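You operate a simulated robot arm through the tools that you are given. There is no shell and no other tool. Be economical: measure what you need, move in short steps, check, and stop when the job is done.

The job below is to be done with a simulated two-armed robot. You get a single attempt, and the scene is never put back.

Task
Take the green strip mould and leave it on the low shelf of the wash bench. Open the middle packing drawer, put the white paper cup from the inside of the middle packing drawer on the white dish on the top of the tank bench, then shut the drawer. Put two of the cotton pads from the top of the packing bench on the open stretch of the belt. Pick up the card tube with one hand, pass it to the other hand and put it on the ledge beside the paper strip. Fetch the square milk chocolate from the top of the island bench and set it on the white puck. Any order will do.

Only the result counts: the job must be done as asked and must still hold three seconds after the hand-in. Knocking over, shifting, dropping, spilling or breaking anything else fails it.

Robot
Two 7-joint arms with two-finger parallel grippers on one trunk, on a base that drives. Base frame: it is fixed to the floor where the robot stands at the start and does not move with it; the origin is under the middle of the robot, x ahead of it, y to its left, z up; the surface under the hand at the start is at about z = 800. Readings come in mm, rad, newtons and seconds.
The left shoulder is at the start at [48, 101, 1085], the right one opposite. With the tool pointing down near the work surface each hand reaches from about 240 to 540 mm from the robot's upright axis, wherever it stands, measured 20 degrees to its own side. Places, roughly: card tube (5x5x20 cm) [-2200, -300, 1000]; cotton pad (6x6x2 cm) [-2200, 500, 900]; dish (9x9x3 cm) [-1100, 2000, 900]; green strip mould [500, 0, 750]; ledge beside the paper strip [-3500, 2000, 1000]; low shelf of the wash bench [-1200, -1200, 300]; middle packing drawer [-2100, 300, 800]; open stretch of the belt [-3900, 3300, 1000]; square milk chocolate (3x3x2 cm) [-3700, 0, 800]; white paper cup (5x5x3 cm) [-2000, 400, 700]; white puck [-4250, 250, 750]. Payload 2.4 kg a hand.
The tool frame of a hand sits at the grasp point between the pads (the TCP): z along the fingers, y along the line on which they close. The tips reach 24 mm beyond it. Largest opening 68 mm; finger width 17, thickness 10; the body of the gripper, 40 by 70 mm, starts 41 mm behind the TCP.
Orientation is told as [roll, pitch, yaw] about the base's x, y, z axes, in that order, counted from this pose: with the fingers straight down and closing along the base's y, the tool's x points along the base's -x, its y along +y and its z along -z.

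Tools
- The arms move only by the tool arm_command. It takes "left_moves", "right_moves" or both (then of equal length, played together; a hand with none holds still); each is a list of rows, each a list of 3 entries, a list of its own where there are three numbers: the shift along the base's x, y, z in units of 50 mm (1.0 is 50 mm), then the turn, a rotation vector about the base's x, y, z in units of 8 degrees (1.0 is 8 degrees), then the gripper command, from -1 (fully open) to 1 (shut), values between in proportion. In form: [[[dx, dy, dz], [rx, ry, rz], jaw], ...]. A call has 1 to 12 rows; each row shifts and turns the commanded pose from where the row before left it. A call with a number of a shift or a turn outside -1 to 1 is refused whole. Each row takes 0.2 s and may step no farther than 50 mm and 0.15 rad from the row before; otherwise, or with a gripper value out of range, the whole call is refused. Where a pose cannot be reached the arm comes as near as it can. A force on the tool above 40 N (or 10 N above the force at the start of the call, whichever is more), or a blocked arm, ends the call early, and 0.2 s more pass. The fingers move at their own pace (about 72 mm/s each) and stop on an object; they squeeze with about 38 N. The grip force told is the motor's: it shows also when the fingers shut on nothing. Time passes only in rows, and 0.2 s behind the last, so rows that do not move let the fingers close. It gives the time, the measured TCP pose, the force on the tool (base axes), the opening and the grip force at its end, in the units of the frame above (readings bear some noise), with the torque about the TCP (base axes, N m) and any sound that the robot's microphone picked up.
- Cameras (640 x 400 px; columns grow to the right, rows downward): "scene" is now at [151.3, -27.2, 1237.2]; the picture's right is [-0.25, -0.97, 0.00], its down [-0.51, 0.13, -0.85] and it looks along [0.82, -0.21, -0.53] (base axes); focal length 266 px, centre (320, 200). "left" rides on the left gripper at [84, -11, -75] in its tool frame; the picture's right is [0.13, 0.99, 0.00], its down [-0.60, 0.08, -0.79] and it looks along [-0.79, 0.10, 0.61] (tool axes); focal length 251 px, centre (320, 200). "right" rides on the right gripper at [84, 11, -75] in its tool frame; the picture's right is [-0.13, 0.99, 0.00], its down [-0.60, -0.08, -0.79] and it looks along [-0.79, -0.10, 0.61] (tool axes); focal length 251 px, centre (320, 200). There is no depth. A picture from a camera that has moved, and an enlarged one, comes with that camera's place and axes in the base frame and with its lens. The place of the scene camera against the robot may be out by one fixed shift of up to 25 mm in any direction.
- capture(camera): a new picture of that camera. It takes no simulated time.
- lift_body(by): slides the trunk up (or, below 0, down) by that many mm; the arms and the scene camera ride with it, the base frame stays. It gives what a move gives, with no picture.
- steer(legs): drives the robot by 1 to 6 legs, each [ahead, left, turn to the left] in mm, mm and rad, along the robot's own axes; the way and the turn of a leg run together, so that a leg with both is an arc; at most 1500 mm and 3.142 rad a leg. The arms and the cameras ride along, it lands a little off, and it stops where it bumps. It gives what a move gives.
- turn_head(pan, tilt): turns the head with the scene camera to pan (to the left, within 1.501 rad either way) and tilt (down, from -0.506 to 1.204), counted from straight ahead of the robot. It gives what a move gives.
- close_up(camera, box): a new picture of the part [left, top, right, bottom] of that camera's present view, enlarged. It takes no simulated time.
- job_done(): hands the job in; it is judged then, once.

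Go step by step. Nothing tells you exact positions but the pictures and the camera data: compare them with the known pose of the tool, close in by small moves and look again before you grip or let go. The budget is 217 turns and 220 pictures, counting those below and the enlarged ones. Unless the task says otherwise, let go and move clear before handing in, and close with one line.

The tools are called as a command line: name --argument value ..., lists and objects as JSON in quotes. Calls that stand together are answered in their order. arm_command: Moves the arms, as the interface text tells. Its arguments: {"type":"object","properties":{"left_moves":{"type":"array"},"right_moves":{"type":"array"}},"required":[]} The other tools are called the same way: lift_body (by) slides the trunk up or down; steer (legs) drives the base; turn_head (pan, tilt) turns the head that bears the scene camera; capture (camera) takes a picture; close_up (camera, box) takes an enlarged picture of a part of a camera's view; job_done () hands the job in.

At the start:

```text
t: 0.0
left_tool_pos: [273.8, 39.4, 1091.6]
left_orientation: [0.001, 0.001, -0.001]
left_wrist_force: [0.7, -0.5, -0.5]
left_wrist_torque: [0.02, 0.01, 0.03]
left_finger_gap: 68.2
left_gripper_force: 0.0
right_tool_pos: [319.5, -284.8, 1029.7]
right_orientation: [-0.001, -0.001, 0.001]
right_wrist_force: [0.4, -0.6, 0.2]
right_wrist_torque: [-0.01, 0.01, 0.03]
right_finger_gap: 68.0
right_gripper_force: 0.0
trunk travel left (down, up): [-300.0, 550.0]
robot x, y, heading: [-0.3, -1.8, -0.004]
head pan, tilt: [-0.25, 0.555]
```

scene: 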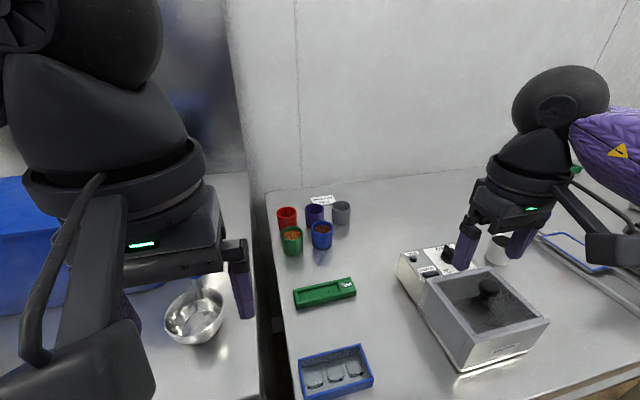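
right: 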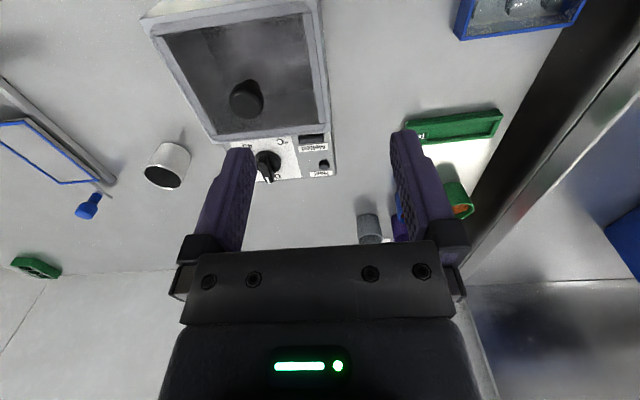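
left: 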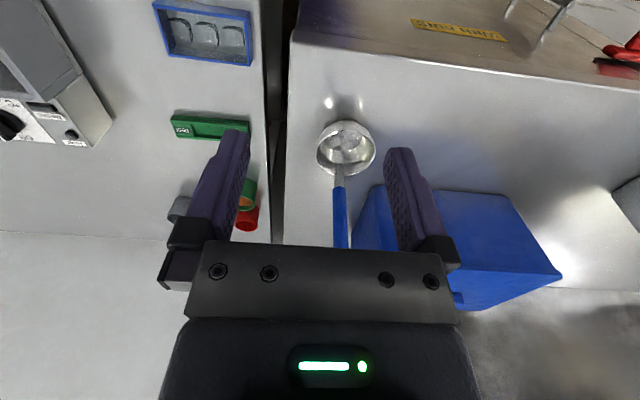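

I see the green strip mould on the start bench at about [485, -125, 805], with its long side along y. I'll zoom in for its exact pose before gripping it across its width with the right hand.

close_up --camera "scene" --box '[260, 250, 420, 350]'

close_up --camera "left" --box '[140, 80, 300, 180]'

```text
4.00 times, centred on (340, 300) of scene
camera zoom: at [151.3, -27.2, 1237.2], right [-0.25, -0.97, 0.0], down [-0.51, 0.13, -0.85], along [0.82, -0.21, -0.53], focal length 1064 px, centre (240, -200)
```

zoom: 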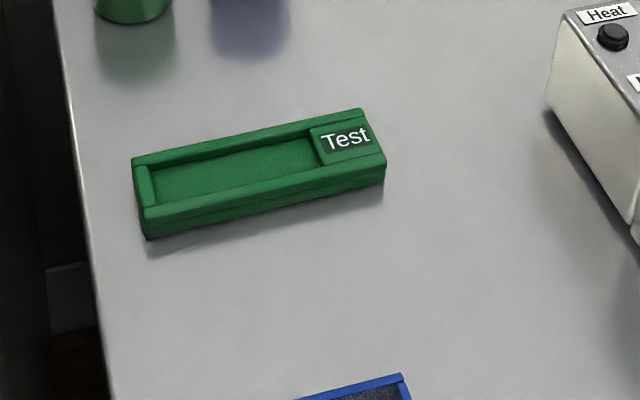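

```text
4.00 times, centred on (220, 130) of left
camera zoom: at [189.2, 28.7, 1167.5], right [-0.13, 0.99, 0.0], down [0.6, 0.08, 0.79], along [0.79, 0.1, -0.61], focal length 1006 px, centre (720, 480)
```

zoom: 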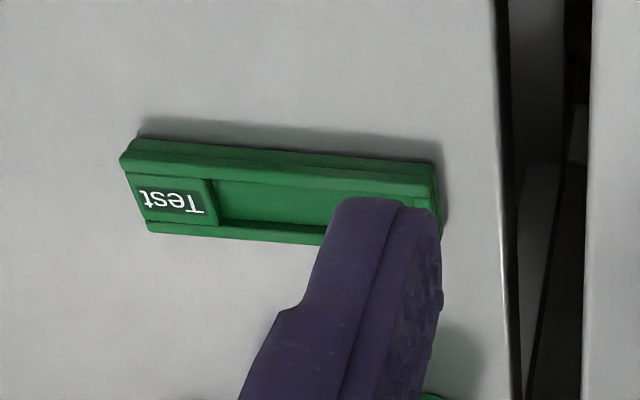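

The mould is about 120×31 mm, axis-aligned, centred at [485, -121], top about z 815. I'll bring the right hand above it and turn the hand by 90° first.

arm_command --right_moves '[[[0.276, 0.273, 0], [0, 0, 0.9375], -1], [[0.276, 0.273, 0], [0, 0, 0.9375], -1], [[0.276, 0.273, 0], [0, 0, 0.9375], -1], [[0.276, 0.273, 0], [0, 0, 0.9375], -1], [[0.276, 0.273, 0], [0, 0, 0.9375], -1], [[0.276, 0.273, 0], [0, 0, 0.9375], -1], [[0.276, 0.273, 0], [0, 0, 0.9375], -1], [[0.276, 0.273, 0], [0, 0, 0.9375], -1], [[0.276, 0.273, 0], [0, 0, 0.9375], -1], [[0.276, 0.273, 0], [0, 0, 0.9375], -1], [[0.276, 0.273, 0], [0, 0, 0.9375], -1], [[0.276, 0.273, 0], [0, 0, 0.9375], -1]]'

capture --camera "right"

capture --camera "scene"

```text
t: 2.6
left_tool_pos: [269.3, 39.7, 1092.0]
left_orientation: [0.007, 0.014, -0.025]
left_wrist_force: [-32.1, 10.9, -0.2]
left_wrist_torque: [-0.34, -1.14, -1.22]
left_finger_gap: 60.2
left_gripper_force: 0.1
right_tool_pos: [294.2, -29.8, 1022.2]
right_orientation: [-0.002, 0.0, 1.49]
right_wrist_force: [31.0, -10.4, 0.0]
right_wrist_torque: [1.03, 3.37, -0.68]
right_finger_gap: 67.9
right_gripper_force: 0.1
right hand out of reach, approached as far as the arm can: row 5, 6, 7, 8, 9, 10, 11, 12
trunk travel left (down, up): [-300.0, 550.0]
robot x, y, heading: [-0.0, -5.7, -0.001]
head pan, tilt: [-0.25, 0.555]
stopped in row 12 (left hand): the force on the tool passed its limit at 79 N (the readings are from after the stop); the commanded pose is now the measured one
```

```text
214 pictures are left
camera right: at [275.4, -112.0, 1097.4], right [-0.98, 0.21, 0.0], down [0.13, 0.6, 0.79], along [0.17, 0.78, -0.61], focal length 251 px, centre (320, 200)
```

right: 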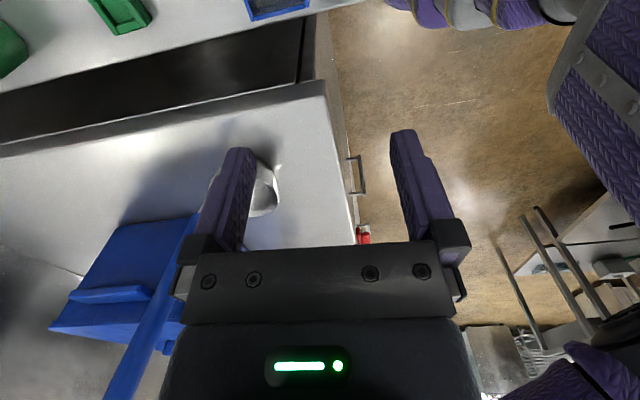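

```text
213 pictures are left
camera scene: at [151.4, -27.5, 1237.1], right [-0.25, -0.97, 0.0], down [-0.51, 0.13, -0.85], along [0.82, -0.21, -0.53], focal length 266 px, centre (320, 200)
```

scene: 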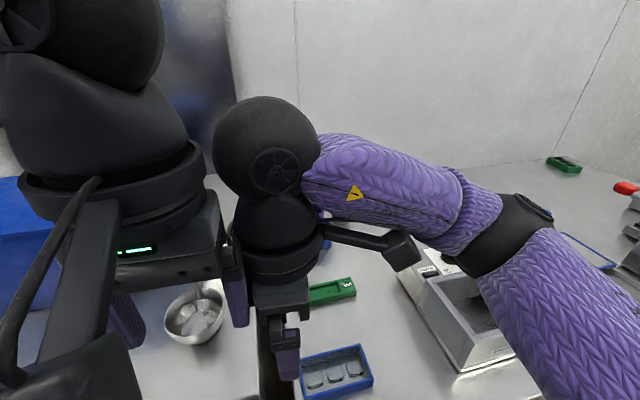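

The right hand fell short of the commanded pose and touched the left hand. I'll back it away to its own side and check what it can reach from lower down.

arm_command --right_moves '[[[0, -0.6, 0], [0, 0, 0], -1], [[0, -0.9, 0], [0, 0, 0], -1], [[0, -0.9, 0], [0, 0, 0], -1], [[0, -0.9, 0], [0, 0, 0], -1], [[0.3, -0.5, -0.3], [0, 0, 0], -1]]'

capture --camera "scene"

```text
t: 3.8
left_tool_pos: [270.5, 39.3, 1090.9]
left_orientation: [0.006, 0.007, -0.018]
left_wrist_force: [-0.5, 0.2, -0.6]
left_wrist_torque: [0.02, -0.03, 0.03]
left_finger_gap: 68.2
left_gripper_force: 0.0
right_tool_pos: [223.6, -144.0, 1008.7]
right_orientation: [0.0, 0.003, 1.498]
right_wrist_force: [0.4, 0.8, -0.3]
right_wrist_torque: [0.02, 0.01, 0.01]
right_finger_gap: 68.0
right_gripper_force: 0.1
right hand out of reach, approached as far as the arm can: row 1, 2, 3, 4, 5
trunk travel left (down, up): [-300.0, 550.0]
robot x, y, heading: [0.5, -3.5, -0.001]
head pan, tilt: [-0.25, 0.555]
```

```text
212 pictures are left
camera scene: at [151.3, -27.2, 1237.1], right [-0.25, -0.97, 0.0], down [-0.51, 0.13, -0.85], along [0.82, -0.21, -0.53], focal length 266 px, centre (320, 200)
```

scene: 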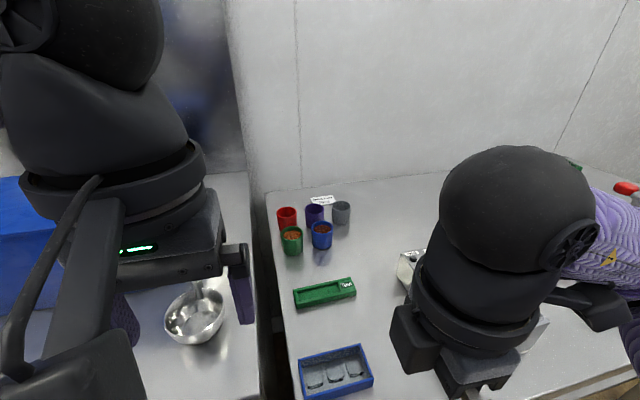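

Yaw +90° suits this arm badly, so I'll unwind to yaw 0 at the starting spot and then try -90°.

arm_command --right_moves '[[[0, -0.1, 0], [0, 0, -0.97], -1], [[0, -0.2, 0], [0, 0, -0.97], -1], [[0.1, -0.3, 0], [0, 0, -0.97], -1], [[0.2, -0.3, 0], [0, 0, -0.97], -1], [[0.2, -0.3, 0], [0, 0, -0.97], -1], [[0.2, -0.3, 0], [0, 0, -0.97], -1], [[0.2, -0.3, 0], [0, 0, -0.97], -1], [[0.2, -0.3, 0], [0, 0, -0.97], -1], [[0.2, -0.3, 0], [0, 0, -0.97], -1], [[0.2, -0.2, 0], [0, 0, -0.97], -1], [[0.2, -0.2, 0], [0, 0, -0.97], -1]]'

```text
t: 6.2
left_tool_pos: [269.8, 39.6, 1091.9]
left_orientation: [0.005, 0.008, -0.018]
left_wrist_force: [-1.0, -0.9, -0.4]
left_wrist_torque: [0.01, -0.04, -0.04]
left_finger_gap: 68.1
left_gripper_force: 0.0
right_tool_pos: [308.0, -284.7, 1007.9]
right_orientation: [-0.002, -0.001, 0.004]
right_wrist_force: [0.4, -0.6, -0.1]
right_wrist_torque: [-0.03, -0.05, -0.01]
right_finger_gap: 67.9
right_gripper_force: 0.0
trunk travel left (down, up): [-300.0, 550.0]
robot x, y, heading: [0.2, 1.6, 0.003]
head pan, tilt: [-0.25, 0.555]
```

Back at yaw 0 with no contact. Now I'll turn to -90° on the spot.

arm_command --right_moves '[[[0, 0, 0], [0, 0, -0.9375], -1], [[0, 0, 0], [0, 0, -0.9375], -1], [[0, 0, 0], [0, 0, -0.9375], -1], [[0, 0, 0], [0, 0, -0.9375], -1], [[0, 0, 0], [0, 0, -0.9375], -1], [[0, 0, 0], [0, 0, -0.9375], -1], [[0, 0, 0], [0, 0, -0.9375], -1], [[0, 0, 0], [0, 0, -0.9375], -1], [[0, 0, 0], [0, 0, -0.9375], -1], [[0, 0, 0], [0, 0, -0.9375], -1], [[0, 0, 0], [0, 0, -0.9375], -1], [[0, 0, 0], [0, 0, -0.9375], -1]]'

capture --camera "scene"

```text
t: 8.8
left_tool_pos: [270.5, 39.4, 1091.7]
left_orientation: [0.006, 0.01, -0.017]
left_wrist_force: [-0.2, -0.8, -0.4]
left_wrist_torque: [0.0, 0.02, -0.01]
left_finger_gap: 68.2
left_gripper_force: 0.1
right_tool_pos: [308.5, -283.6, 1007.8]
right_orientation: [-0.002, -0.001, -1.566]
right_wrist_force: [0.0, 0.0, 0.6]
right_wrist_torque: [0.03, 0.01, 0.03]
right_finger_gap: 68.0
right_gripper_force: 0.0
trunk travel left (down, up): [-300.0, 550.0]
robot x, y, heading: [4.5, 3.1, 0.002]
head pan, tilt: [-0.25, 0.555]
```

```text
211 pictures are left
camera scene: at [151.3, -27.2, 1237.2], right [-0.25, -0.97, 0.0], down [-0.51, 0.13, -0.85], along [0.82, -0.21, -0.53], focal length 266 px, centre (320, 200)
```

scene: 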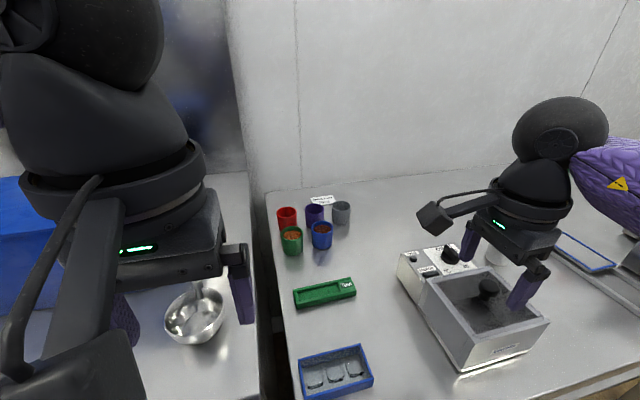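

That works. I'll move above the mould while lowering.

arm_command --right_moves '[[[0.8, 0.4, 0], [0, 0, 0], -1], [[0.8, 0.4, 0], [0, 0, 0], -1], [[0.6, 0.6, -0.2], [0, 0, 0], -1], [[0.5, 0.6, -0.4], [0, 0, 0], -1], [[0.4, 0.6, -0.5], [0, 0, 0], -1], [[0.4, 0.6, -0.5], [0, 0, 0], -1]]'

capture --camera "right"

capture --camera "scene"

```text
t: 10.2
left_tool_pos: [269.4, 40.1, 1090.9]
left_orientation: [0.005, 0.009, -0.016]
left_wrist_force: [-0.4, -0.3, -0.2]
left_wrist_torque: [-0.01, 0.0, 0.0]
left_finger_gap: 68.2
left_gripper_force: 0.0
right_tool_pos: [483.8, -119.5, 928.8]
right_orientation: [-0.002, 0.0, -1.564]
right_wrist_force: [0.5, 0.1, 0.1]
right_wrist_torque: [-0.01, 0.02, -0.02]
right_finger_gap: 67.9
right_gripper_force: 0.1
trunk travel left (down, up): [-300.0, 550.0]
robot x, y, heading: [0.2, 2.0, 0.002]
head pan, tilt: [-0.25, 0.555]
```

```text
210 pictures are left
camera right: at [491.9, -36.2, 1005.5], right [0.99, -0.12, 0.0], down [-0.07, -0.6, 0.79], along [-0.1, -0.79, -0.61], focal length 251 px, centre (320, 200)
```

right: 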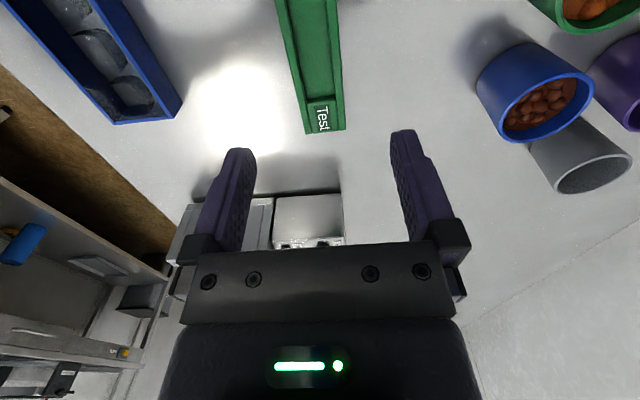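

```text
209 pictures are left
camera scene: at [151.5, -26.9, 1237.1], right [-0.25, -0.97, 0.0], down [-0.51, 0.13, -0.85], along [0.82, -0.21, -0.53], focal length 266 px, centre (320, 200)
```

scene: 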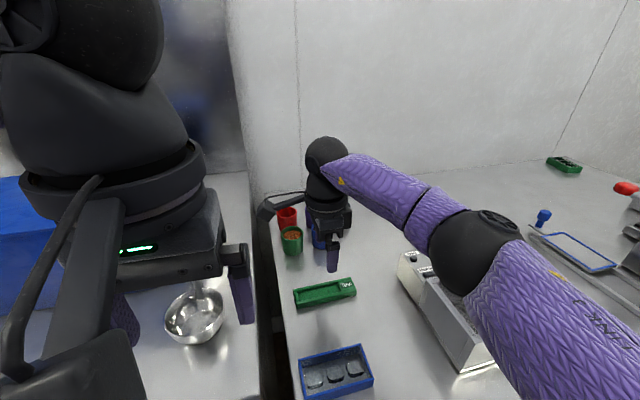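

Aligned above the mould. Going down in two stages.

arm_command --right_moves '[[[-0.02, 0, -0.9], [0, 0, 0], -1], [[0, 0, -0.7], [0, 0, 0], -1], [[0, 0, -0.25], [0, 0, 0], -1]]'

capture --camera "right"

close_up --camera "scene" --box '[240, 200, 400, 300]'

```text
t: 11.0
left_tool_pos: [269.5, 40.5, 1091.6]
left_orientation: [0.006, 0.008, -0.018]
left_wrist_force: [0.1, -0.4, 0.7]
left_wrist_torque: [0.01, 0.02, 0.0]
left_finger_gap: 68.2
left_gripper_force: 0.0
right_tool_pos: [482.6, -124.1, 836.3]
right_orientation: [-0.003, 0.001, -1.563]
right_wrist_force: [0.6, 0.3, 0.1]
right_wrist_torque: [0.0, -0.01, 0.01]
right_finger_gap: 67.8
right_gripper_force: 0.2
trunk travel left (down, up): [-300.0, 550.0]
robot x, y, heading: [-2.1, -1.7, -0.004]
head pan, tilt: [-0.25, 0.555]
```

```text
208 pictures are left
camera right: at [491.4, -38.5, 912.0], right [0.99, -0.12, 0.0], down [-0.07, -0.6, 0.79], along [-0.1, -0.79, -0.61], focal length 251 px, centre (320, 200)
```

right: 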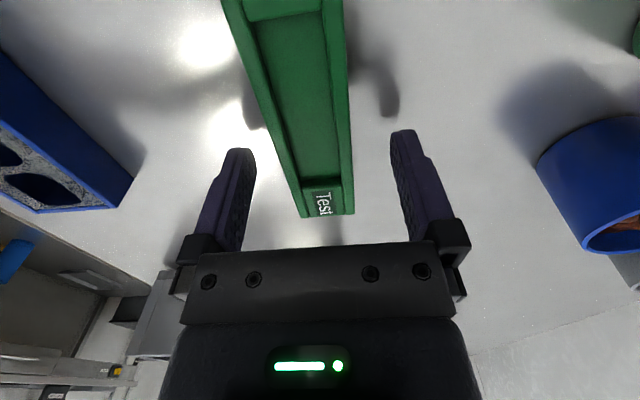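

```text
4.00 times, centred on (320, 250) of scene
camera zoom: at [151.4, -27.1, 1237.2], right [-0.25, -0.97, 0.0], down [-0.51, 0.13, -0.85], along [0.82, -0.21, -0.53], focal length 1064 px, centre (320, 0)
```

zoom: 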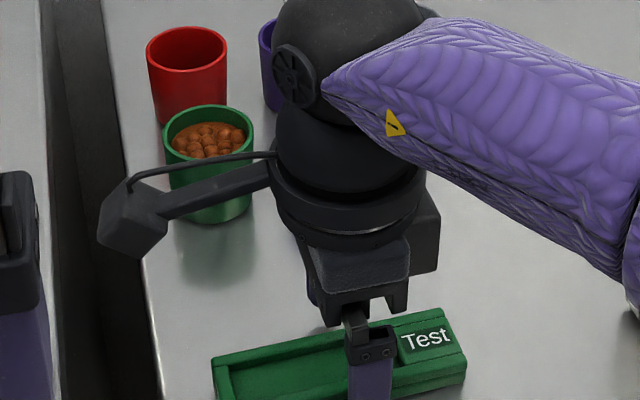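

The fingers straddle the mould. I'll lower another 8 mm, then close and lift.

arm_command --right_moves '[[[0, 0.05, -0.17], [0, 0, 0], -1], [[0, 0, 0], [0, 0, 0], 1], [[0, 0, 0], [0, 0, 0], 1], [[0, 0, 0], [0, 0, 0], 1]]'

capture --camera "right"

```text
t: 12.0
left_tool_pos: [270.0, 39.5, 1092.5]
left_orientation: [0.005, 0.009, -0.019]
left_wrist_force: [-0.9, 0.0, -0.2]
left_wrist_torque: [0.0, 0.03, -0.02]
left_finger_gap: 68.0
left_gripper_force: 0.1
right_tool_pos: [483.3, -120.4, 827.6]
right_orientation: [-0.001, 0.0, -1.562]
right_wrist_force: [0.1, -0.4, -0.4]
right_wrist_torque: [0.0, -0.01, 0.02]
right_finger_gap: 37.3
right_gripper_force: 37.6
trunk travel left (down, up): [-300.0, 550.0]
robot x, y, heading: [0.3, -0.5, 0.003]
head pan, tilt: [-0.25, 0.555]
```

```text
206 pictures are left
camera right: at [491.7, -36.2, 902.8], right [0.99, -0.12, 0.0], down [-0.07, -0.6, 0.79], along [-0.1, -0.79, -0.61], focal length 251 px, centre (320, 200)
```

right: 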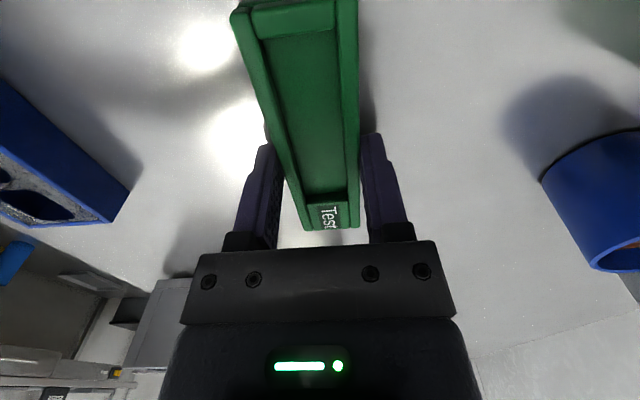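

The mould is gripped (37 mm). Lift and tuck it back to the carry pose.

arm_command --right_moves '[[[0, 0, 0.5], [0, 0, 0], 1], [[0, 0, 0.8], [0, 0, 0], 1], [[0, 0, 0.8], [0, 0, 0], 1], [[-0.4, -0.5, 0.7], [0, 0, 0], 1], [[-0.6, -0.6, 0.7], [0, 0, 0], 1], [[-0.7, -0.7, 0.3], [0, 0, 0], 1], [[-0.7, -0.7, 0], [0, 0, 0], 1], [[-0.7, -0.5, 0], [0, 0, 0], 1]]'

turn_head --pan 1.5 --tilt 0.4

capture --camera "scene"

turn_head --pan -1.5 --tilt 0.4

capture --camera "scene"

capture --camera "right"

```text
refused: row 5 steps farther than a row can; nothing moved
```

```text
t: 13.7
left_tool_pos: [269.7, 39.4, 1091.5]
left_orientation: [0.005, 0.009, -0.018]
left_wrist_force: [0.5, 0.1, -0.1]
left_wrist_torque: [-0.02, 0.04, -0.02]
left_finger_gap: 67.9
left_gripper_force: 0.0
right_tool_pos: [481.9, -120.5, 827.4]
right_orientation: [-0.001, 0.0, -1.563]
right_wrist_force: [0.0, -0.1, 0.3]
right_wrist_torque: [0.03, -0.01, 0.0]
right_finger_gap: 37.1
right_gripper_force: 37.6
trunk travel left (down, up): [-300.0, 550.0]
robot x, y, heading: [3.0, -1.5, -0.001]
head pan, tilt: [1.499, 0.4]
```

```text
205 pictures are left
camera scene: at [71.2, 87.4, 1251.3], right [1.0, -0.07, 0.0], down [-0.03, -0.39, -0.92], along [0.07, 0.92, -0.39], focal length 266 px, centre (320, 200)
```

scene: 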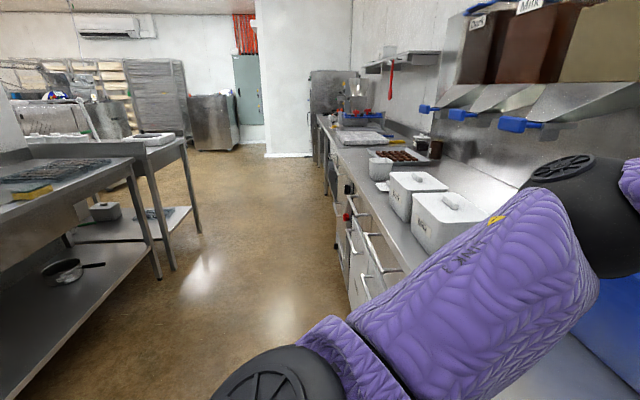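

```text
t: 16.3
left_tool_pos: [268.4, 39.6, 1092.0]
left_orientation: [0.005, 0.008, -0.017]
left_wrist_force: [1.1, -0.2, 0.6]
left_wrist_torque: [0.02, -0.01, 0.01]
left_finger_gap: 68.0
left_gripper_force: 0.0
right_tool_pos: [482.6, -120.8, 827.6]
right_orientation: [-0.002, 0.001, -1.565]
right_wrist_force: [1.5, -0.3, -1.3]
right_wrist_torque: [0.0, 0.0, 0.04]
right_finger_gap: 36.9
right_gripper_force: 38.5
trunk travel left (down, up): [-300.0, 550.0]
robot x, y, heading: [-3.0, -1.7, 0.0]
head pan, tilt: [-1.499, 0.4]
```

```text
204 pictures are left
camera scene: at [71.2, -97.4, 1251.4], right [-1.0, -0.07, 0.0], down [-0.03, 0.39, -0.92], along [0.07, -0.92, -0.39], focal length 266 px, centre (320, 200)
```

scene: 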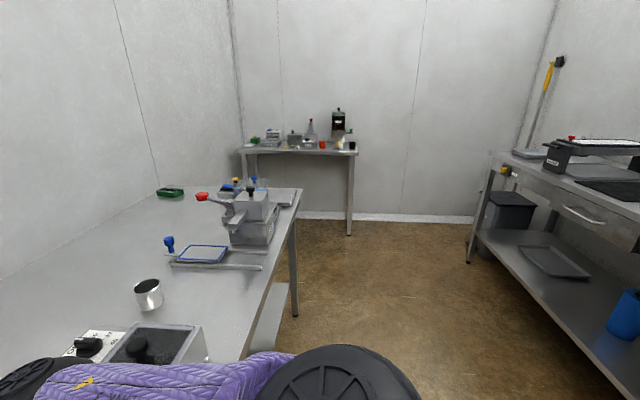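

```text
203 pictures are left
camera right: at [491.7, -36.3, 902.8], right [0.99, -0.12, 0.0], down [-0.07, -0.6, 0.79], along [-0.1, -0.79, -0.61], focal length 251 px, centre (320, 200)
```

right: 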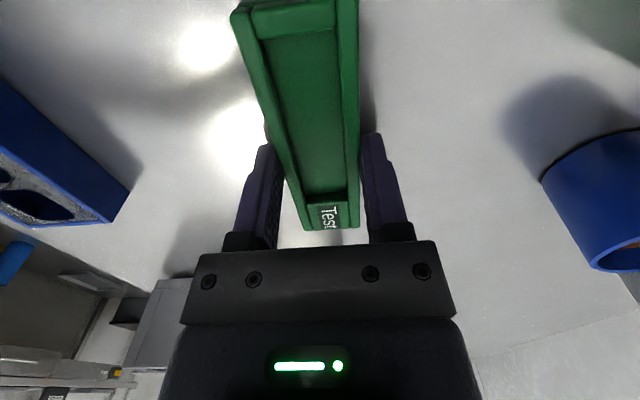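

The lift was refused because one row was too long. I'll lift again with shorter rows. The wash bench with its low shelf seems to be the one behind and to the right.

arm_command --right_moves '[[[0, 0, 0.5], [0, 0, 0], 1], [[0, 0, 0.8], [0, 0, 0], 1], [[0, 0, 0.8], [0, 0, 0], 1], [[-0.4, -0.4, 0.7], [0, 0, 0], 1], [[-0.5, -0.5, 0.6], [0, 0, 0], 1], [[-0.6, -0.6, 0.3], [0, 0, 0], 1], [[-0.7, -0.6, 0], [0, 0, 0], 1], [[-0.7, -0.6, 0], [0, 0, 0], 1]]'

capture --camera "right"

```text
t: 18.1
left_tool_pos: [269.7, 40.1, 1092.2]
left_orientation: [0.006, 0.009, -0.018]
left_wrist_force: [-0.8, -0.2, -0.1]
left_wrist_torque: [0.02, 0.02, 0.01]
left_finger_gap: 68.0
left_gripper_force: 0.1
right_tool_pos: [335.9, -257.7, 1009.4]
right_orientation: [-0.002, -0.001, -1.561]
right_wrist_force: [0.5, -0.8, 0.4]
right_wrist_torque: [0.0, 0.0, 0.0]
right_finger_gap: 0.0
right_gripper_force: 23.7
trunk travel left (down, up): [-300.0, 550.0]
robot x, y, heading: [0.7, 0.1, -0.002]
head pan, tilt: [-1.499, 0.4]
```

```text
202 pictures are left
camera right: at [345.1, -173.0, 1085.2], right [0.99, -0.12, 0.0], down [-0.07, -0.6, 0.79], along [-0.1, -0.79, -0.61], focal length 251 px, centre (320, 200)
```

right: 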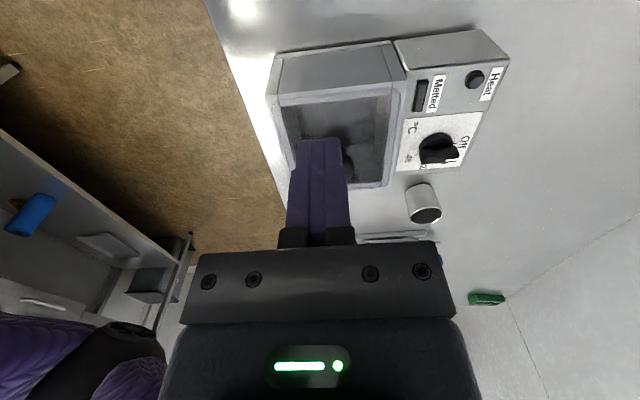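

The mould has slipped out of the fingers. I need to find where it is.

turn_head --pan -0.25 --tilt 0.6

capture --camera "scene"

close_up --camera "scene" --box '[260, 180, 420, 280]'

```text
t: 19.6
left_tool_pos: [268.8, 40.5, 1091.6]
left_orientation: [0.005, 0.009, -0.017]
left_wrist_force: [0.1, -0.3, -0.2]
left_wrist_torque: [-0.01, -0.06, 0.01]
left_finger_gap: 68.0
left_gripper_force: 0.0
right_tool_pos: [337.5, -256.7, 1008.9]
right_orientation: [-0.001, -0.001, -1.562]
right_wrist_force: [0.7, -0.8, -0.1]
right_wrist_torque: [-0.02, 0.02, -0.03]
right_finger_gap: 0.0
right_gripper_force: 23.5
trunk travel left (down, up): [-300.0, 550.0]
robot x, y, heading: [2.6, 2.5, 0.005]
head pan, tilt: [-0.25, 0.6]
```

```text
201 pictures are left
camera scene: at [150.1, -27.0, 1233.1], right [-0.25, -0.97, 0.0], down [-0.55, 0.14, -0.82], along [0.8, -0.2, -0.57], focal length 266 px, centre (320, 200)
```

scene: 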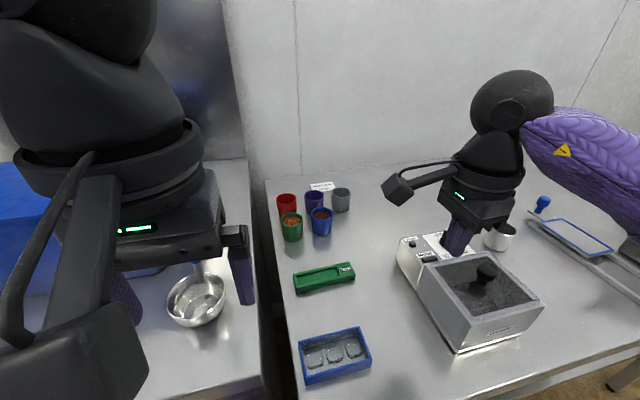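

```text
4.00 times, centred on (340, 230) of scene
camera zoom: at [150.1, -27.0, 1233.1], right [-0.25, -0.97, 0.0], down [-0.55, 0.14, -0.82], along [0.8, -0.2, -0.57], focal length 1064 px, centre (240, 80)
```

zoom: 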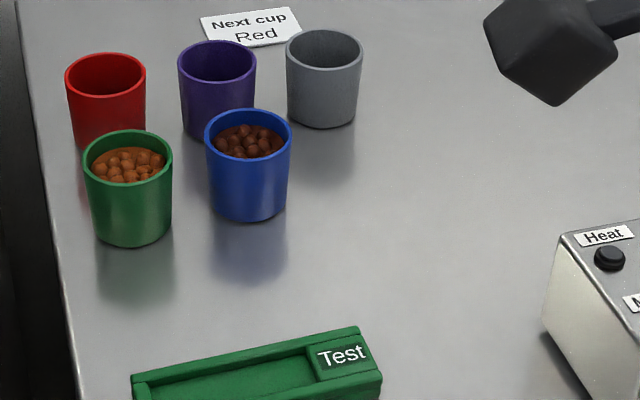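

The mould is still on its spot, so the grip was too shallow. I'll return and go down until the fingertips feel the table.

arm_command --right_moves '[[[0.7, 0.6, 0], [0, 0, 0], -1], [[0.7, 0.6, 0], [0, 0, 0], -1], [[0.6, 0.6, -0.3], [0, 0, 0], -1], [[0.5, 0.5, -0.6], [0, 0, 0], -1], [[0.4, 0.4, -0.7], [0, 0, 0], -1], [[0, 0, -0.8], [0, 0, 0], -1], [[0, 0, -0.8], [0, 0, 0], -1], [[0, 0, -0.45], [0, 0, 0], -1]]'

arm_command --right_moves '[[[0, 0, -0.08], [0, 0, 0], -1], [[0, 0, -0.08], [0, 0, 0], -1], [[0, 0, -0.08], [0, 0, 0], -1]]'

capture --camera "right"

```text
t: 21.4
left_tool_pos: [271.0, 38.9, 1091.9]
left_orientation: [0.005, 0.008, -0.018]
left_wrist_force: [0.5, 0.3, -0.2]
left_wrist_torque: [0.0, -0.01, 0.01]
left_finger_gap: 67.9
left_gripper_force: 0.1
right_tool_pos: [481.2, -121.7, 829.0]
right_orientation: [-0.001, -0.001, -1.562]
right_wrist_force: [0.1, 0.0, 0.3]
right_wrist_torque: [-0.01, -0.02, -0.01]
right_finger_gap: 67.9
right_gripper_force: 0.1
trunk travel left (down, up): [-300.0, 550.0]
robot x, y, heading: [2.2, -0.7, 0.002]
head pan, tilt: [-0.25, 0.6]
```

```text
t: 22.1
left_tool_pos: [268.4, 39.0, 1092.0]
left_orientation: [0.003, 0.008, -0.02]
left_wrist_force: [-0.1, 0.0, -0.2]
left_wrist_torque: [0.0, 0.0, 0.02]
left_finger_gap: 68.1
left_gripper_force: 0.0
right_tool_pos: [481.8, -121.3, 824.6]
right_orientation: [0.008, 0.001, -1.563]
right_wrist_force: [-3.2, -1.1, 21.1]
right_wrist_torque: [-0.09, 0.92, 0.09]
right_finger_gap: 68.2
right_gripper_force: 0.1
trunk travel left (down, up): [-300.0, 550.0]
robot x, y, heading: [-1.5, 5.0, -0.001]
head pan, tilt: [-0.25, 0.6]
stopped in row 3 (right hand): the force on the tool passed its limit at 46 N (the readings are from after the stop); the commanded pose is now the measured one
```

```text
199 pictures are left
camera right: at [490.5, -36.2, 899.8], right [0.99, -0.12, 0.01], down [-0.08, -0.61, 0.79], along [-0.09, -0.79, -0.61], focal length 251 px, centre (320, 200)
```

right: 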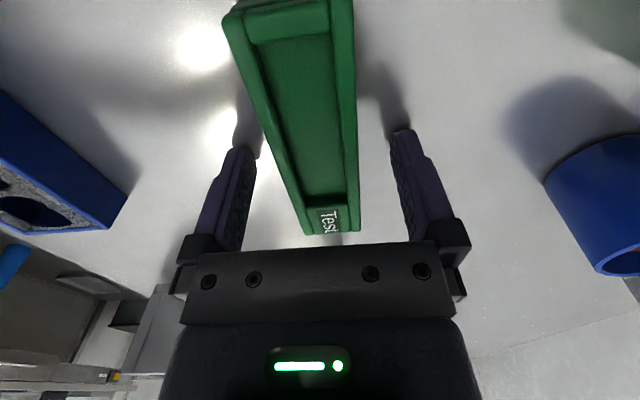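

The table is at about z 800.6, which is lower than my last grip allowed for. I'll close almost at table level, then lift gently and check.

arm_command --right_moves '[[[0.02, 0, 0.03], [0, 0, 0], -1], [[0, 0, 0], [0, 0, 0], 1], [[0, 0, 0], [0, 0, 0], 1], [[0, 0, 0], [0, 0, 0], 1], [[0, 0, 0], [0, 0, 0], 1], [[0, 0, 0.1], [0, 0, 0], 1], [[0, 0, 0.1], [0, 0, 0], 1], [[0, 0, 0.2], [0, 0, 0], 1]]'

close_up --camera "scene" --box '[260, 200, 420, 300]'

capture --camera "right"

```text
t: 23.9
left_tool_pos: [269.8, 39.2, 1092.7]
left_orientation: [0.006, 0.007, -0.019]
left_wrist_force: [-0.6, -0.2, -0.1]
left_wrist_torque: [-0.02, 0.0, -0.04]
left_finger_gap: 67.9
left_gripper_force: 0.1
right_tool_pos: [485.0, -120.3, 842.1]
right_orientation: [0.001, 0.001, -1.562]
right_wrist_force: [0.4, -1.1, -1.4]
right_wrist_torque: [0.04, -0.01, -0.01]
right_finger_gap: 37.0
right_gripper_force: 37.6
trunk travel left (down, up): [-300.0, 550.0]
robot x, y, heading: [0.7, 1.9, -0.0]
head pan, tilt: [-0.25, 0.6]
```

```text
4.00 times, centred on (340, 250) of scene
camera zoom: at [150.3, -26.9, 1233.1], right [-0.25, -0.97, 0.0], down [-0.55, 0.14, -0.82], along [0.8, -0.2, -0.57], focal length 1064 px, centre (240, 0)
```

zoom: 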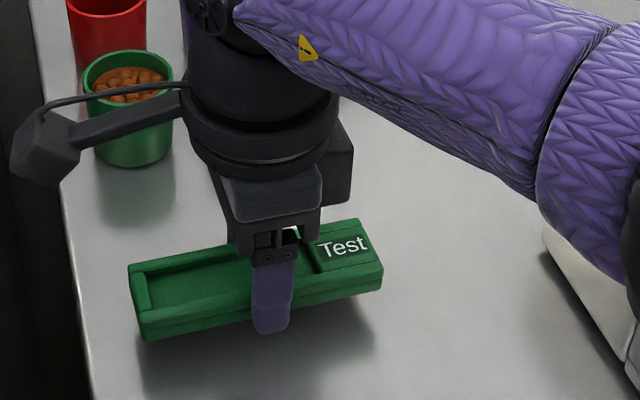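

```text
197 pictures are left
camera right: at [493.1, -35.7, 918.1], right [0.99, -0.12, 0.0], down [-0.08, -0.6, 0.79], along [-0.09, -0.79, -0.61], focal length 251 px, centre (320, 200)
```

right: 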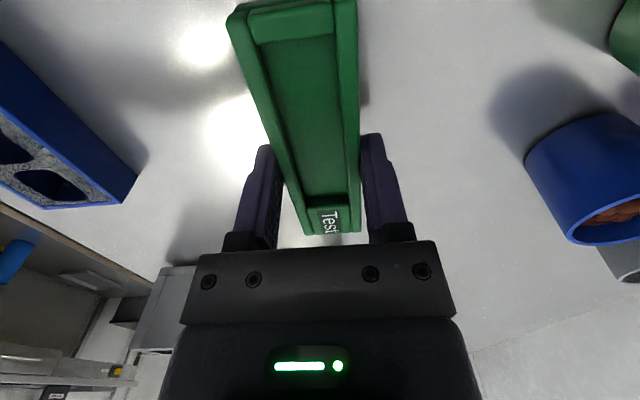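

It is off the table and held firmly. I'll lift on and tuck it back in moderate steps.

arm_command --right_moves '[[[0, 0, 0.3], [0, 0, 0], 1], [[0, 0, 0.4], [0, 0, 0], 1], [[0, 0, 0.5], [0, 0, 0], 1], [[0, 0, 0.5], [0, 0, 0], 1], [[-0.2, -0.2, 0.5], [0, 0, 0], 1], [[-0.3, -0.3, 0.5], [0, 0, 0], 1], [[-0.4, -0.4, 0.5], [0, 0, 0], 1], [[-0.4, -0.4, 0.3], [0, 0, 0], 1], [[-0.5, -0.4, 0.1], [0, 0, 0], 1], [[-0.5, -0.4, 0], [0, 0, 0], 1], [[-0.4, -0.4, 0], [0, 0, 0], 1], [[-0.2, -0.2, 0], [0, 0, 0], 1]]'

capture --camera "right"

turn_head --pan -1.5 --tilt 0.6

capture --camera "scene"

```text
t: 26.5
left_tool_pos: [269.5, 39.4, 1092.1]
left_orientation: [0.006, 0.008, -0.018]
left_wrist_force: [0.5, 0.2, -0.1]
left_wrist_torque: [0.01, -0.01, -0.01]
left_finger_gap: 68.2
left_gripper_force: 0.0
right_tool_pos: [339.4, -256.5, 1022.9]
right_orientation: [0.003, 0.001, -1.562]
right_wrist_force: [0.5, -0.9, -0.8]
right_wrist_torque: [0.01, 0.0, -0.03]
right_finger_gap: 37.1
right_gripper_force: 38.0
trunk travel left (down, up): [-300.0, 550.0]
robot x, y, heading: [-2.2, 2.8, -0.002]
head pan, tilt: [-0.25, 0.6]
```

```text
196 pictures are left
camera right: at [348.5, -171.8, 1098.8], right [0.99, -0.12, 0.0], down [-0.08, -0.61, 0.79], along [-0.09, -0.79, -0.61], focal length 251 px, centre (320, 200)
```

right: 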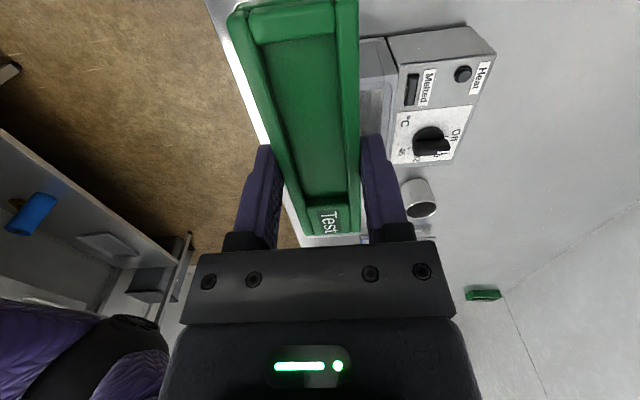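

```text
t: 27.9
left_tool_pos: [271.4, 39.6, 1092.6]
left_orientation: [0.007, 0.009, -0.02]
left_wrist_force: [-0.5, 0.4, -0.7]
left_wrist_torque: [0.02, -0.01, -0.02]
left_finger_gap: 68.2
left_gripper_force: 0.2
right_tool_pos: [340.1, -255.7, 1022.7]
right_orientation: [0.003, 0.001, -1.563]
right_wrist_force: [0.0, -0.1, -1.1]
right_wrist_torque: [0.03, -0.05, 0.0]
right_finger_gap: 37.3
right_gripper_force: 38.1
trunk travel left (down, up): [-300.0, 550.0]
robot x, y, heading: [0.0, -1.6, -0.002]
head pan, tilt: [-1.499, 0.6]
```

```text
195 pictures are left
camera scene: at [70.9, -93.3, 1233.1], right [-1.0, -0.07, 0.0], down [-0.04, 0.56, -0.82], along [0.06, -0.82, -0.57], focal length 266 px, centre (320, 200)
```

scene: 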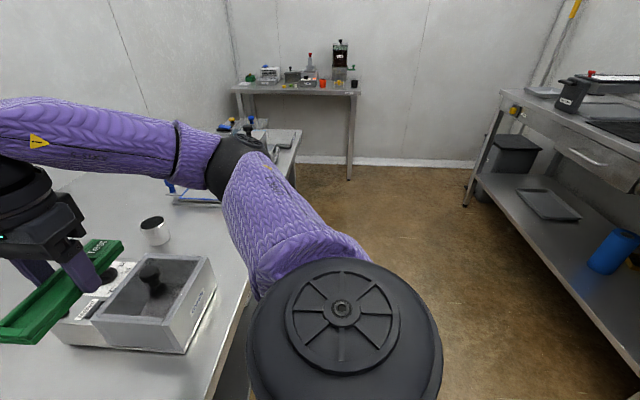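

The mould is held. I'll back into the aisle, drive along -y, and face the wash bench (front edge around x -965), then inspect its low shelf.

steer --legs '[[-360, 0, 0], [0, 0, -1.571], [1300, 0, 0], [0, 0, -1.571]]'

turn_head --pan -0.1 --tilt 0.75

capture --camera "scene"

capture --camera "right"

```text
t: 44.1
left_tool_pos: [-677.5, -1308.6, 1091.3]
left_orientation: [0.006, 0.008, 3.063]
left_wrist_force: [-0.7, 0.3, -0.4]
left_wrist_torque: [-0.01, 0.01, 0.01]
left_finger_gap: 68.0
left_gripper_force: 0.0
right_tool_pos: [-731.7, -1010.4, 1022.7]
right_orientation: [0.004, 0.0, 1.52]
right_wrist_force: [-0.2, -0.2, -1.2]
right_wrist_torque: [-0.02, -0.04, -0.02]
right_finger_gap: 37.1
right_gripper_force: 37.9
trunk travel left (down, up): [-300.0, 550.0]
robot x, y, heading: [-405.4, -1283.6, 3.085]
head pan, tilt: [-1.499, 0.6]
```

```text
t: 45.6
left_tool_pos: [-679.2, -1308.7, 1091.4]
left_orientation: [0.007, 0.007, 3.064]
left_wrist_force: [0.4, 0.6, 0.3]
left_wrist_torque: [0.04, 0.0, 0.0]
left_finger_gap: 68.0
left_gripper_force: 0.1
right_tool_pos: [-730.9, -1010.5, 1023.5]
right_orientation: [0.003, 0.001, 1.518]
right_wrist_force: [0.6, 0.0, -0.9]
right_wrist_torque: [-0.01, 0.05, -0.04]
right_finger_gap: 37.0
right_gripper_force: 38.2
trunk travel left (down, up): [-300.0, 550.0]
robot x, y, heading: [-405.2, -1286.9, 3.078]
head pan, tilt: [-0.099, 0.75]
```

```text
194 pictures are left
camera scene: at [-521.6, -1274.7, 1220.2], right [0.16, 0.99, 0.0], down [0.67, -0.11, -0.73], along [-0.72, 0.12, -0.68], focal length 266 px, centre (320, 200)
```

scene: 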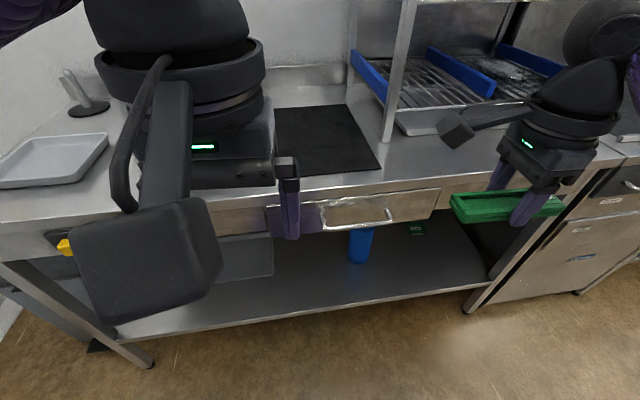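

```text
193 pictures are left
camera right: at [-747.6, -1093.3, 1098.7], right [-0.98, 0.18, 0.0], down [0.11, 0.6, 0.79], along [0.14, 0.78, -0.61], focal length 251 px, centre (320, 200)
```

right: 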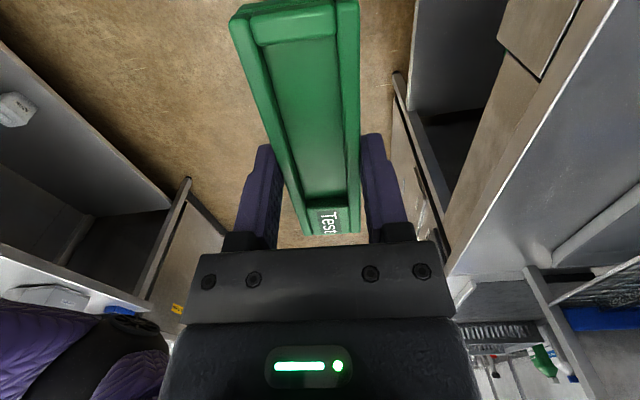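

The low shelf is open in front, with a blue jug and a tray further back. I'll lower the trunk to see under the bench and get a better fix on the shelf height and edge.

lift_body --by -300

capture --camera "scene"

capture --camera "left"

```text
t: 48.1
left_tool_pos: [-682.9, -1309.4, 813.9]
left_orientation: [0.007, 0.015, 3.07]
left_wrist_force: [-16.9, -6.8, 0.0]
left_wrist_torque: [0.48, -1.2, -0.34]
left_finger_gap: 67.9
left_gripper_force: 0.1
right_tool_pos: [-732.6, -1009.3, 744.6]
right_orientation: [-0.004, 0.002, 1.522]
right_wrist_force: [0.2, -0.2, -0.3]
right_wrist_torque: [0.0, -0.01, 0.03]
right_finger_gap: 37.1
right_gripper_force: 38.2
trunk travel left (down, up): [-24.0, 825.0]
robot x, y, heading: [-407.5, -1287.8, 3.08]
head pan, tilt: [-0.099, 0.75]
stopped: the force on the tool passed its limit at 74 N (the readings are from after the stop); the commanded pose is now the measured one
```

```text
192 pictures are left
camera scene: at [-602.2, -1269.9, 936.5], right [0.16, 0.99, 0.0], down [0.67, -0.11, -0.73], along [-0.72, 0.12, -0.68], focal length 266 px, centre (320, 200)
```

scene: 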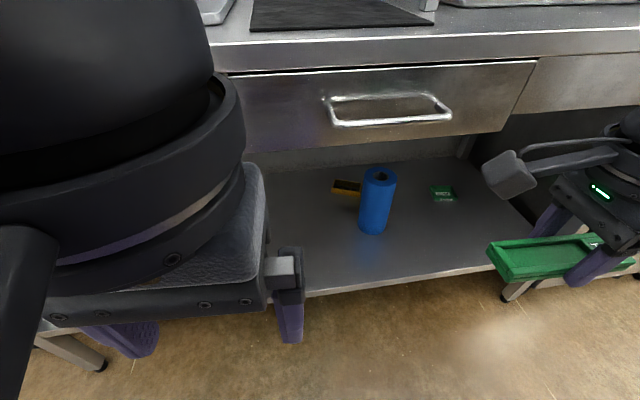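

```text
191 pictures are left
camera left: at [-599.4, -1304.3, 891.1], right [0.06, -1.0, 0.01], down [-0.62, -0.03, 0.78], along [-0.78, -0.05, -0.62], focal length 251 px, centre (320, 200)
```

left: 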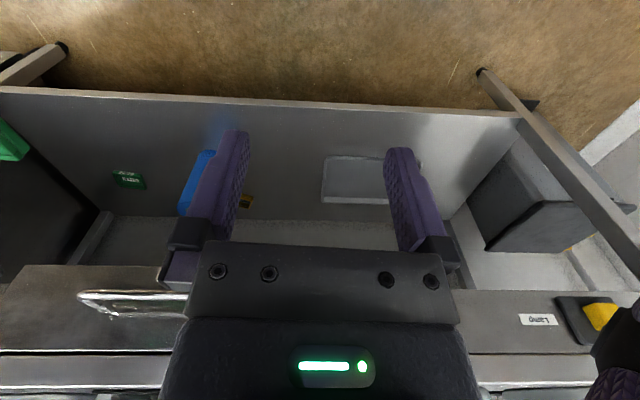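

The left arm touched the robot's own body as the trunk came down. I'll move the left hand slightly ahead and outward to free it, then look again.

arm_command --left_moves '[[[-0.6, -0.4, 0], [0, 0, 0], -1], [[-0.6, -0.6, 0], [0, 0, 0], -1], [[0, -0.8, 0], [0, 0, 0], -1], [[0, -0.8, 0], [0, 0, 0], -1]]'

capture --camera "scene"

```text
t: 49.1
left_tool_pos: [-741.7, -1440.4, 815.5]
left_orientation: [0.007, 0.014, 3.07]
left_wrist_force: [-0.2, 0.2, -0.2]
left_wrist_torque: [-0.04, -0.02, -0.03]
left_finger_gap: 68.0
left_gripper_force: 0.1
right_tool_pos: [-731.3, -1010.5, 745.8]
right_orientation: [-0.002, -0.001, 1.52]
right_wrist_force: [0.0, -0.5, -0.9]
right_wrist_torque: [0.02, 0.0, 0.0]
right_finger_gap: 37.1
right_gripper_force: 37.5
trunk travel left (down, up): [-24.0, 825.0]
robot x, y, heading: [-406.5, -1286.4, 3.08]
head pan, tilt: [-0.099, 0.75]
```

```text
190 pictures are left
camera scene: at [-602.4, -1269.8, 936.9], right [0.16, 0.99, 0.0], down [0.67, -0.11, -0.73], along [-0.72, 0.12, -0.68], focal length 266 px, centre (320, 200)
```

scene: 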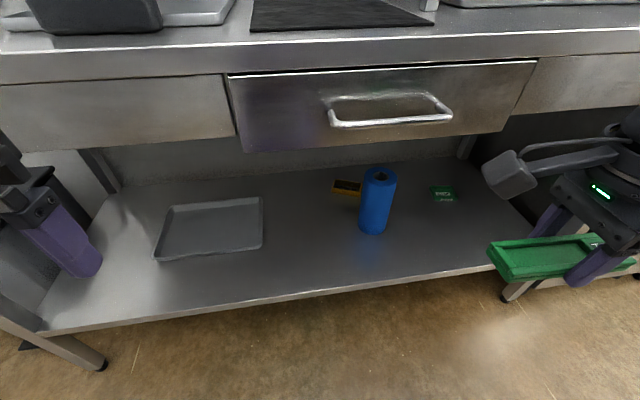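

Clear view now: there is free shelf between the tray and the blue roll, around [-1040, -1190]. I'll lower the mould in front of the bench, centre it on that gap and retract the left hand a bit.

arm_command --right_moves '[[[0, 0, -0.8], [0, 0, 0], 1], [[0, 0, -0.8], [0, 0, 0], 1], [[0, 0, -0.8], [0, 0, 0], 1], [[0, 0, -0.8], [0, 0, 0], 1], [[0, -0.4, -0.8], [0, 0, 0], 1], [[0, -0.7, -0.6], [0, 0, 0], 1], [[0, -0.8, -0.3], [0, 0, 0], 1], [[0, -0.8, 0], [0, 0, 0], 1], [[0, -0.8, 0], [0, 0, 0], 1]]' --left_moves '[[[0.3, 0, 0], [0, 0, 0], -1], [[0.3, 0, 0], [0, 0, 0], -1], [[0.3, 0, 0], [0, 0, 0], -1], [[0.3, 0, 0], [0, 0, 0], -1], [[0, 0, 0], [0, 0, 0], -1], [[0, 0, 0], [0, 0, 0], -1], [[0, 0, 0], [0, 0, 0], -1], [[0, 0, 0], [0, 0, 0], -1], [[0, 0, 0], [0, 0, 0], -1]]'

capture --camera "scene"

capture --camera "right"

```text
t: 51.1
left_tool_pos: [-681.9, -1439.3, 814.3]
left_orientation: [0.007, 0.015, 3.072]
left_wrist_force: [0.1, -0.3, -0.4]
left_wrist_torque: [0.0, -0.03, 0.01]
left_finger_gap: 67.9
left_gripper_force: 0.0
right_tool_pos: [-734.2, -1184.0, 499.8]
right_orientation: [-0.004, 0.001, 1.52]
right_wrist_force: [-0.4, -0.6, -0.6]
right_wrist_torque: [-0.04, 0.01, 0.02]
right_finger_gap: 37.2
right_gripper_force: 37.9
trunk travel left (down, up): [-24.0, 825.0]
robot x, y, heading: [-403.6, -1284.6, 3.08]
head pan, tilt: [-0.099, 0.75]
```

```text
189 pictures are left
camera scene: at [-602.3, -1270.0, 936.9], right [0.16, 0.99, 0.0], down [0.67, -0.11, -0.73], along [-0.72, 0.12, -0.68], focal length 266 px, centre (320, 200)
```

scene: 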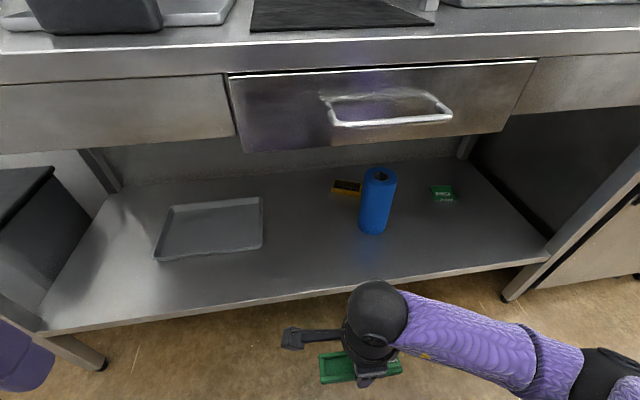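

```text
188 pictures are left
camera right: at [-750.6, -1267.9, 575.2], right [-0.98, 0.18, 0.0], down [0.11, 0.6, 0.79], along [0.14, 0.78, -0.61], focal length 251 px, centre (320, 200)
```

right: 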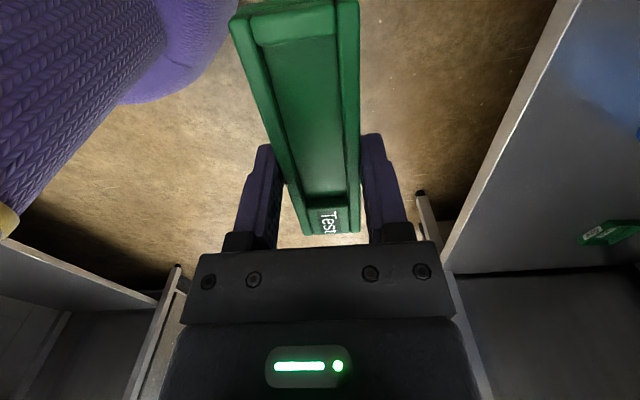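

The views agree on the shelf at about z 390 with its edge at x ≈ -888. I'll drive 130 mm ahead with the mould at the right height to slip under the drawer.

steer --legs '[[130, 0, 0]]'

capture --camera "scene"

capture --camera "right"

```text
t: 52.4
left_tool_pos: [-808.8, -1432.6, 814.6]
left_orientation: [0.007, 0.014, 3.072]
left_wrist_force: [-0.2, -0.3, -0.3]
left_wrist_torque: [0.02, 0.03, -0.02]
left_finger_gap: 67.9
left_gripper_force: 0.1
right_tool_pos: [-862.2, -1177.0, 499.2]
right_orientation: [-0.003, -0.001, 1.519]
right_wrist_force: [-0.2, 0.4, -0.3]
right_wrist_torque: [0.02, 0.0, -0.02]
right_finger_gap: 36.8
right_gripper_force: 38.0
trunk travel left (down, up): [-24.0, 825.0]
robot x, y, heading: [-533.7, -1278.5, 3.081]
head pan, tilt: [-0.099, 0.75]
```

```text
187 pictures are left
camera scene: at [-730.2, -1262.2, 937.0], right [0.16, 0.99, 0.0], down [0.67, -0.11, -0.73], along [-0.72, 0.12, -0.68], focal length 266 px, centre (320, 200)
```

scene: 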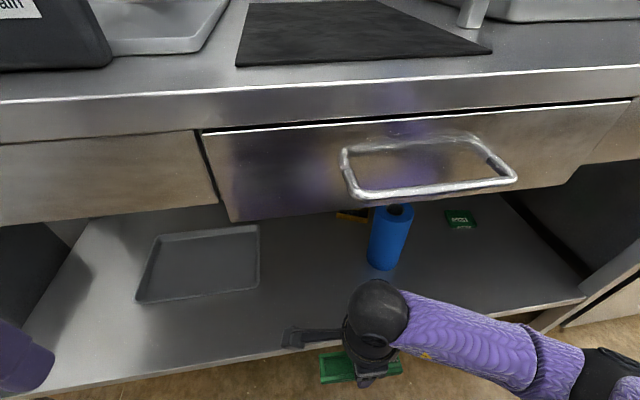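

```text
186 pictures are left
camera right: at [-878.6, -1259.5, 575.2], right [-0.98, 0.18, 0.0], down [0.11, 0.6, 0.79], along [0.14, 0.78, -0.61], focal length 251 px, centre (320, 200)
```

right: 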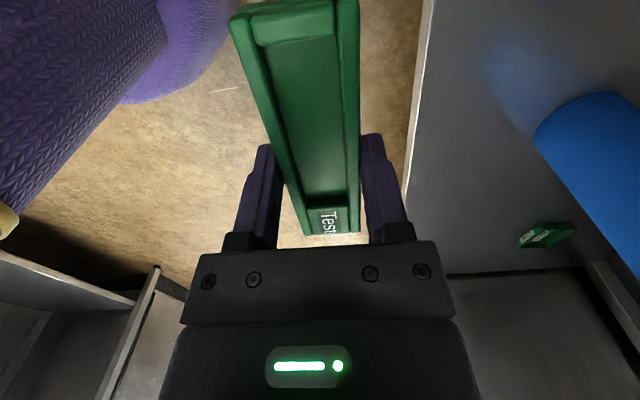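

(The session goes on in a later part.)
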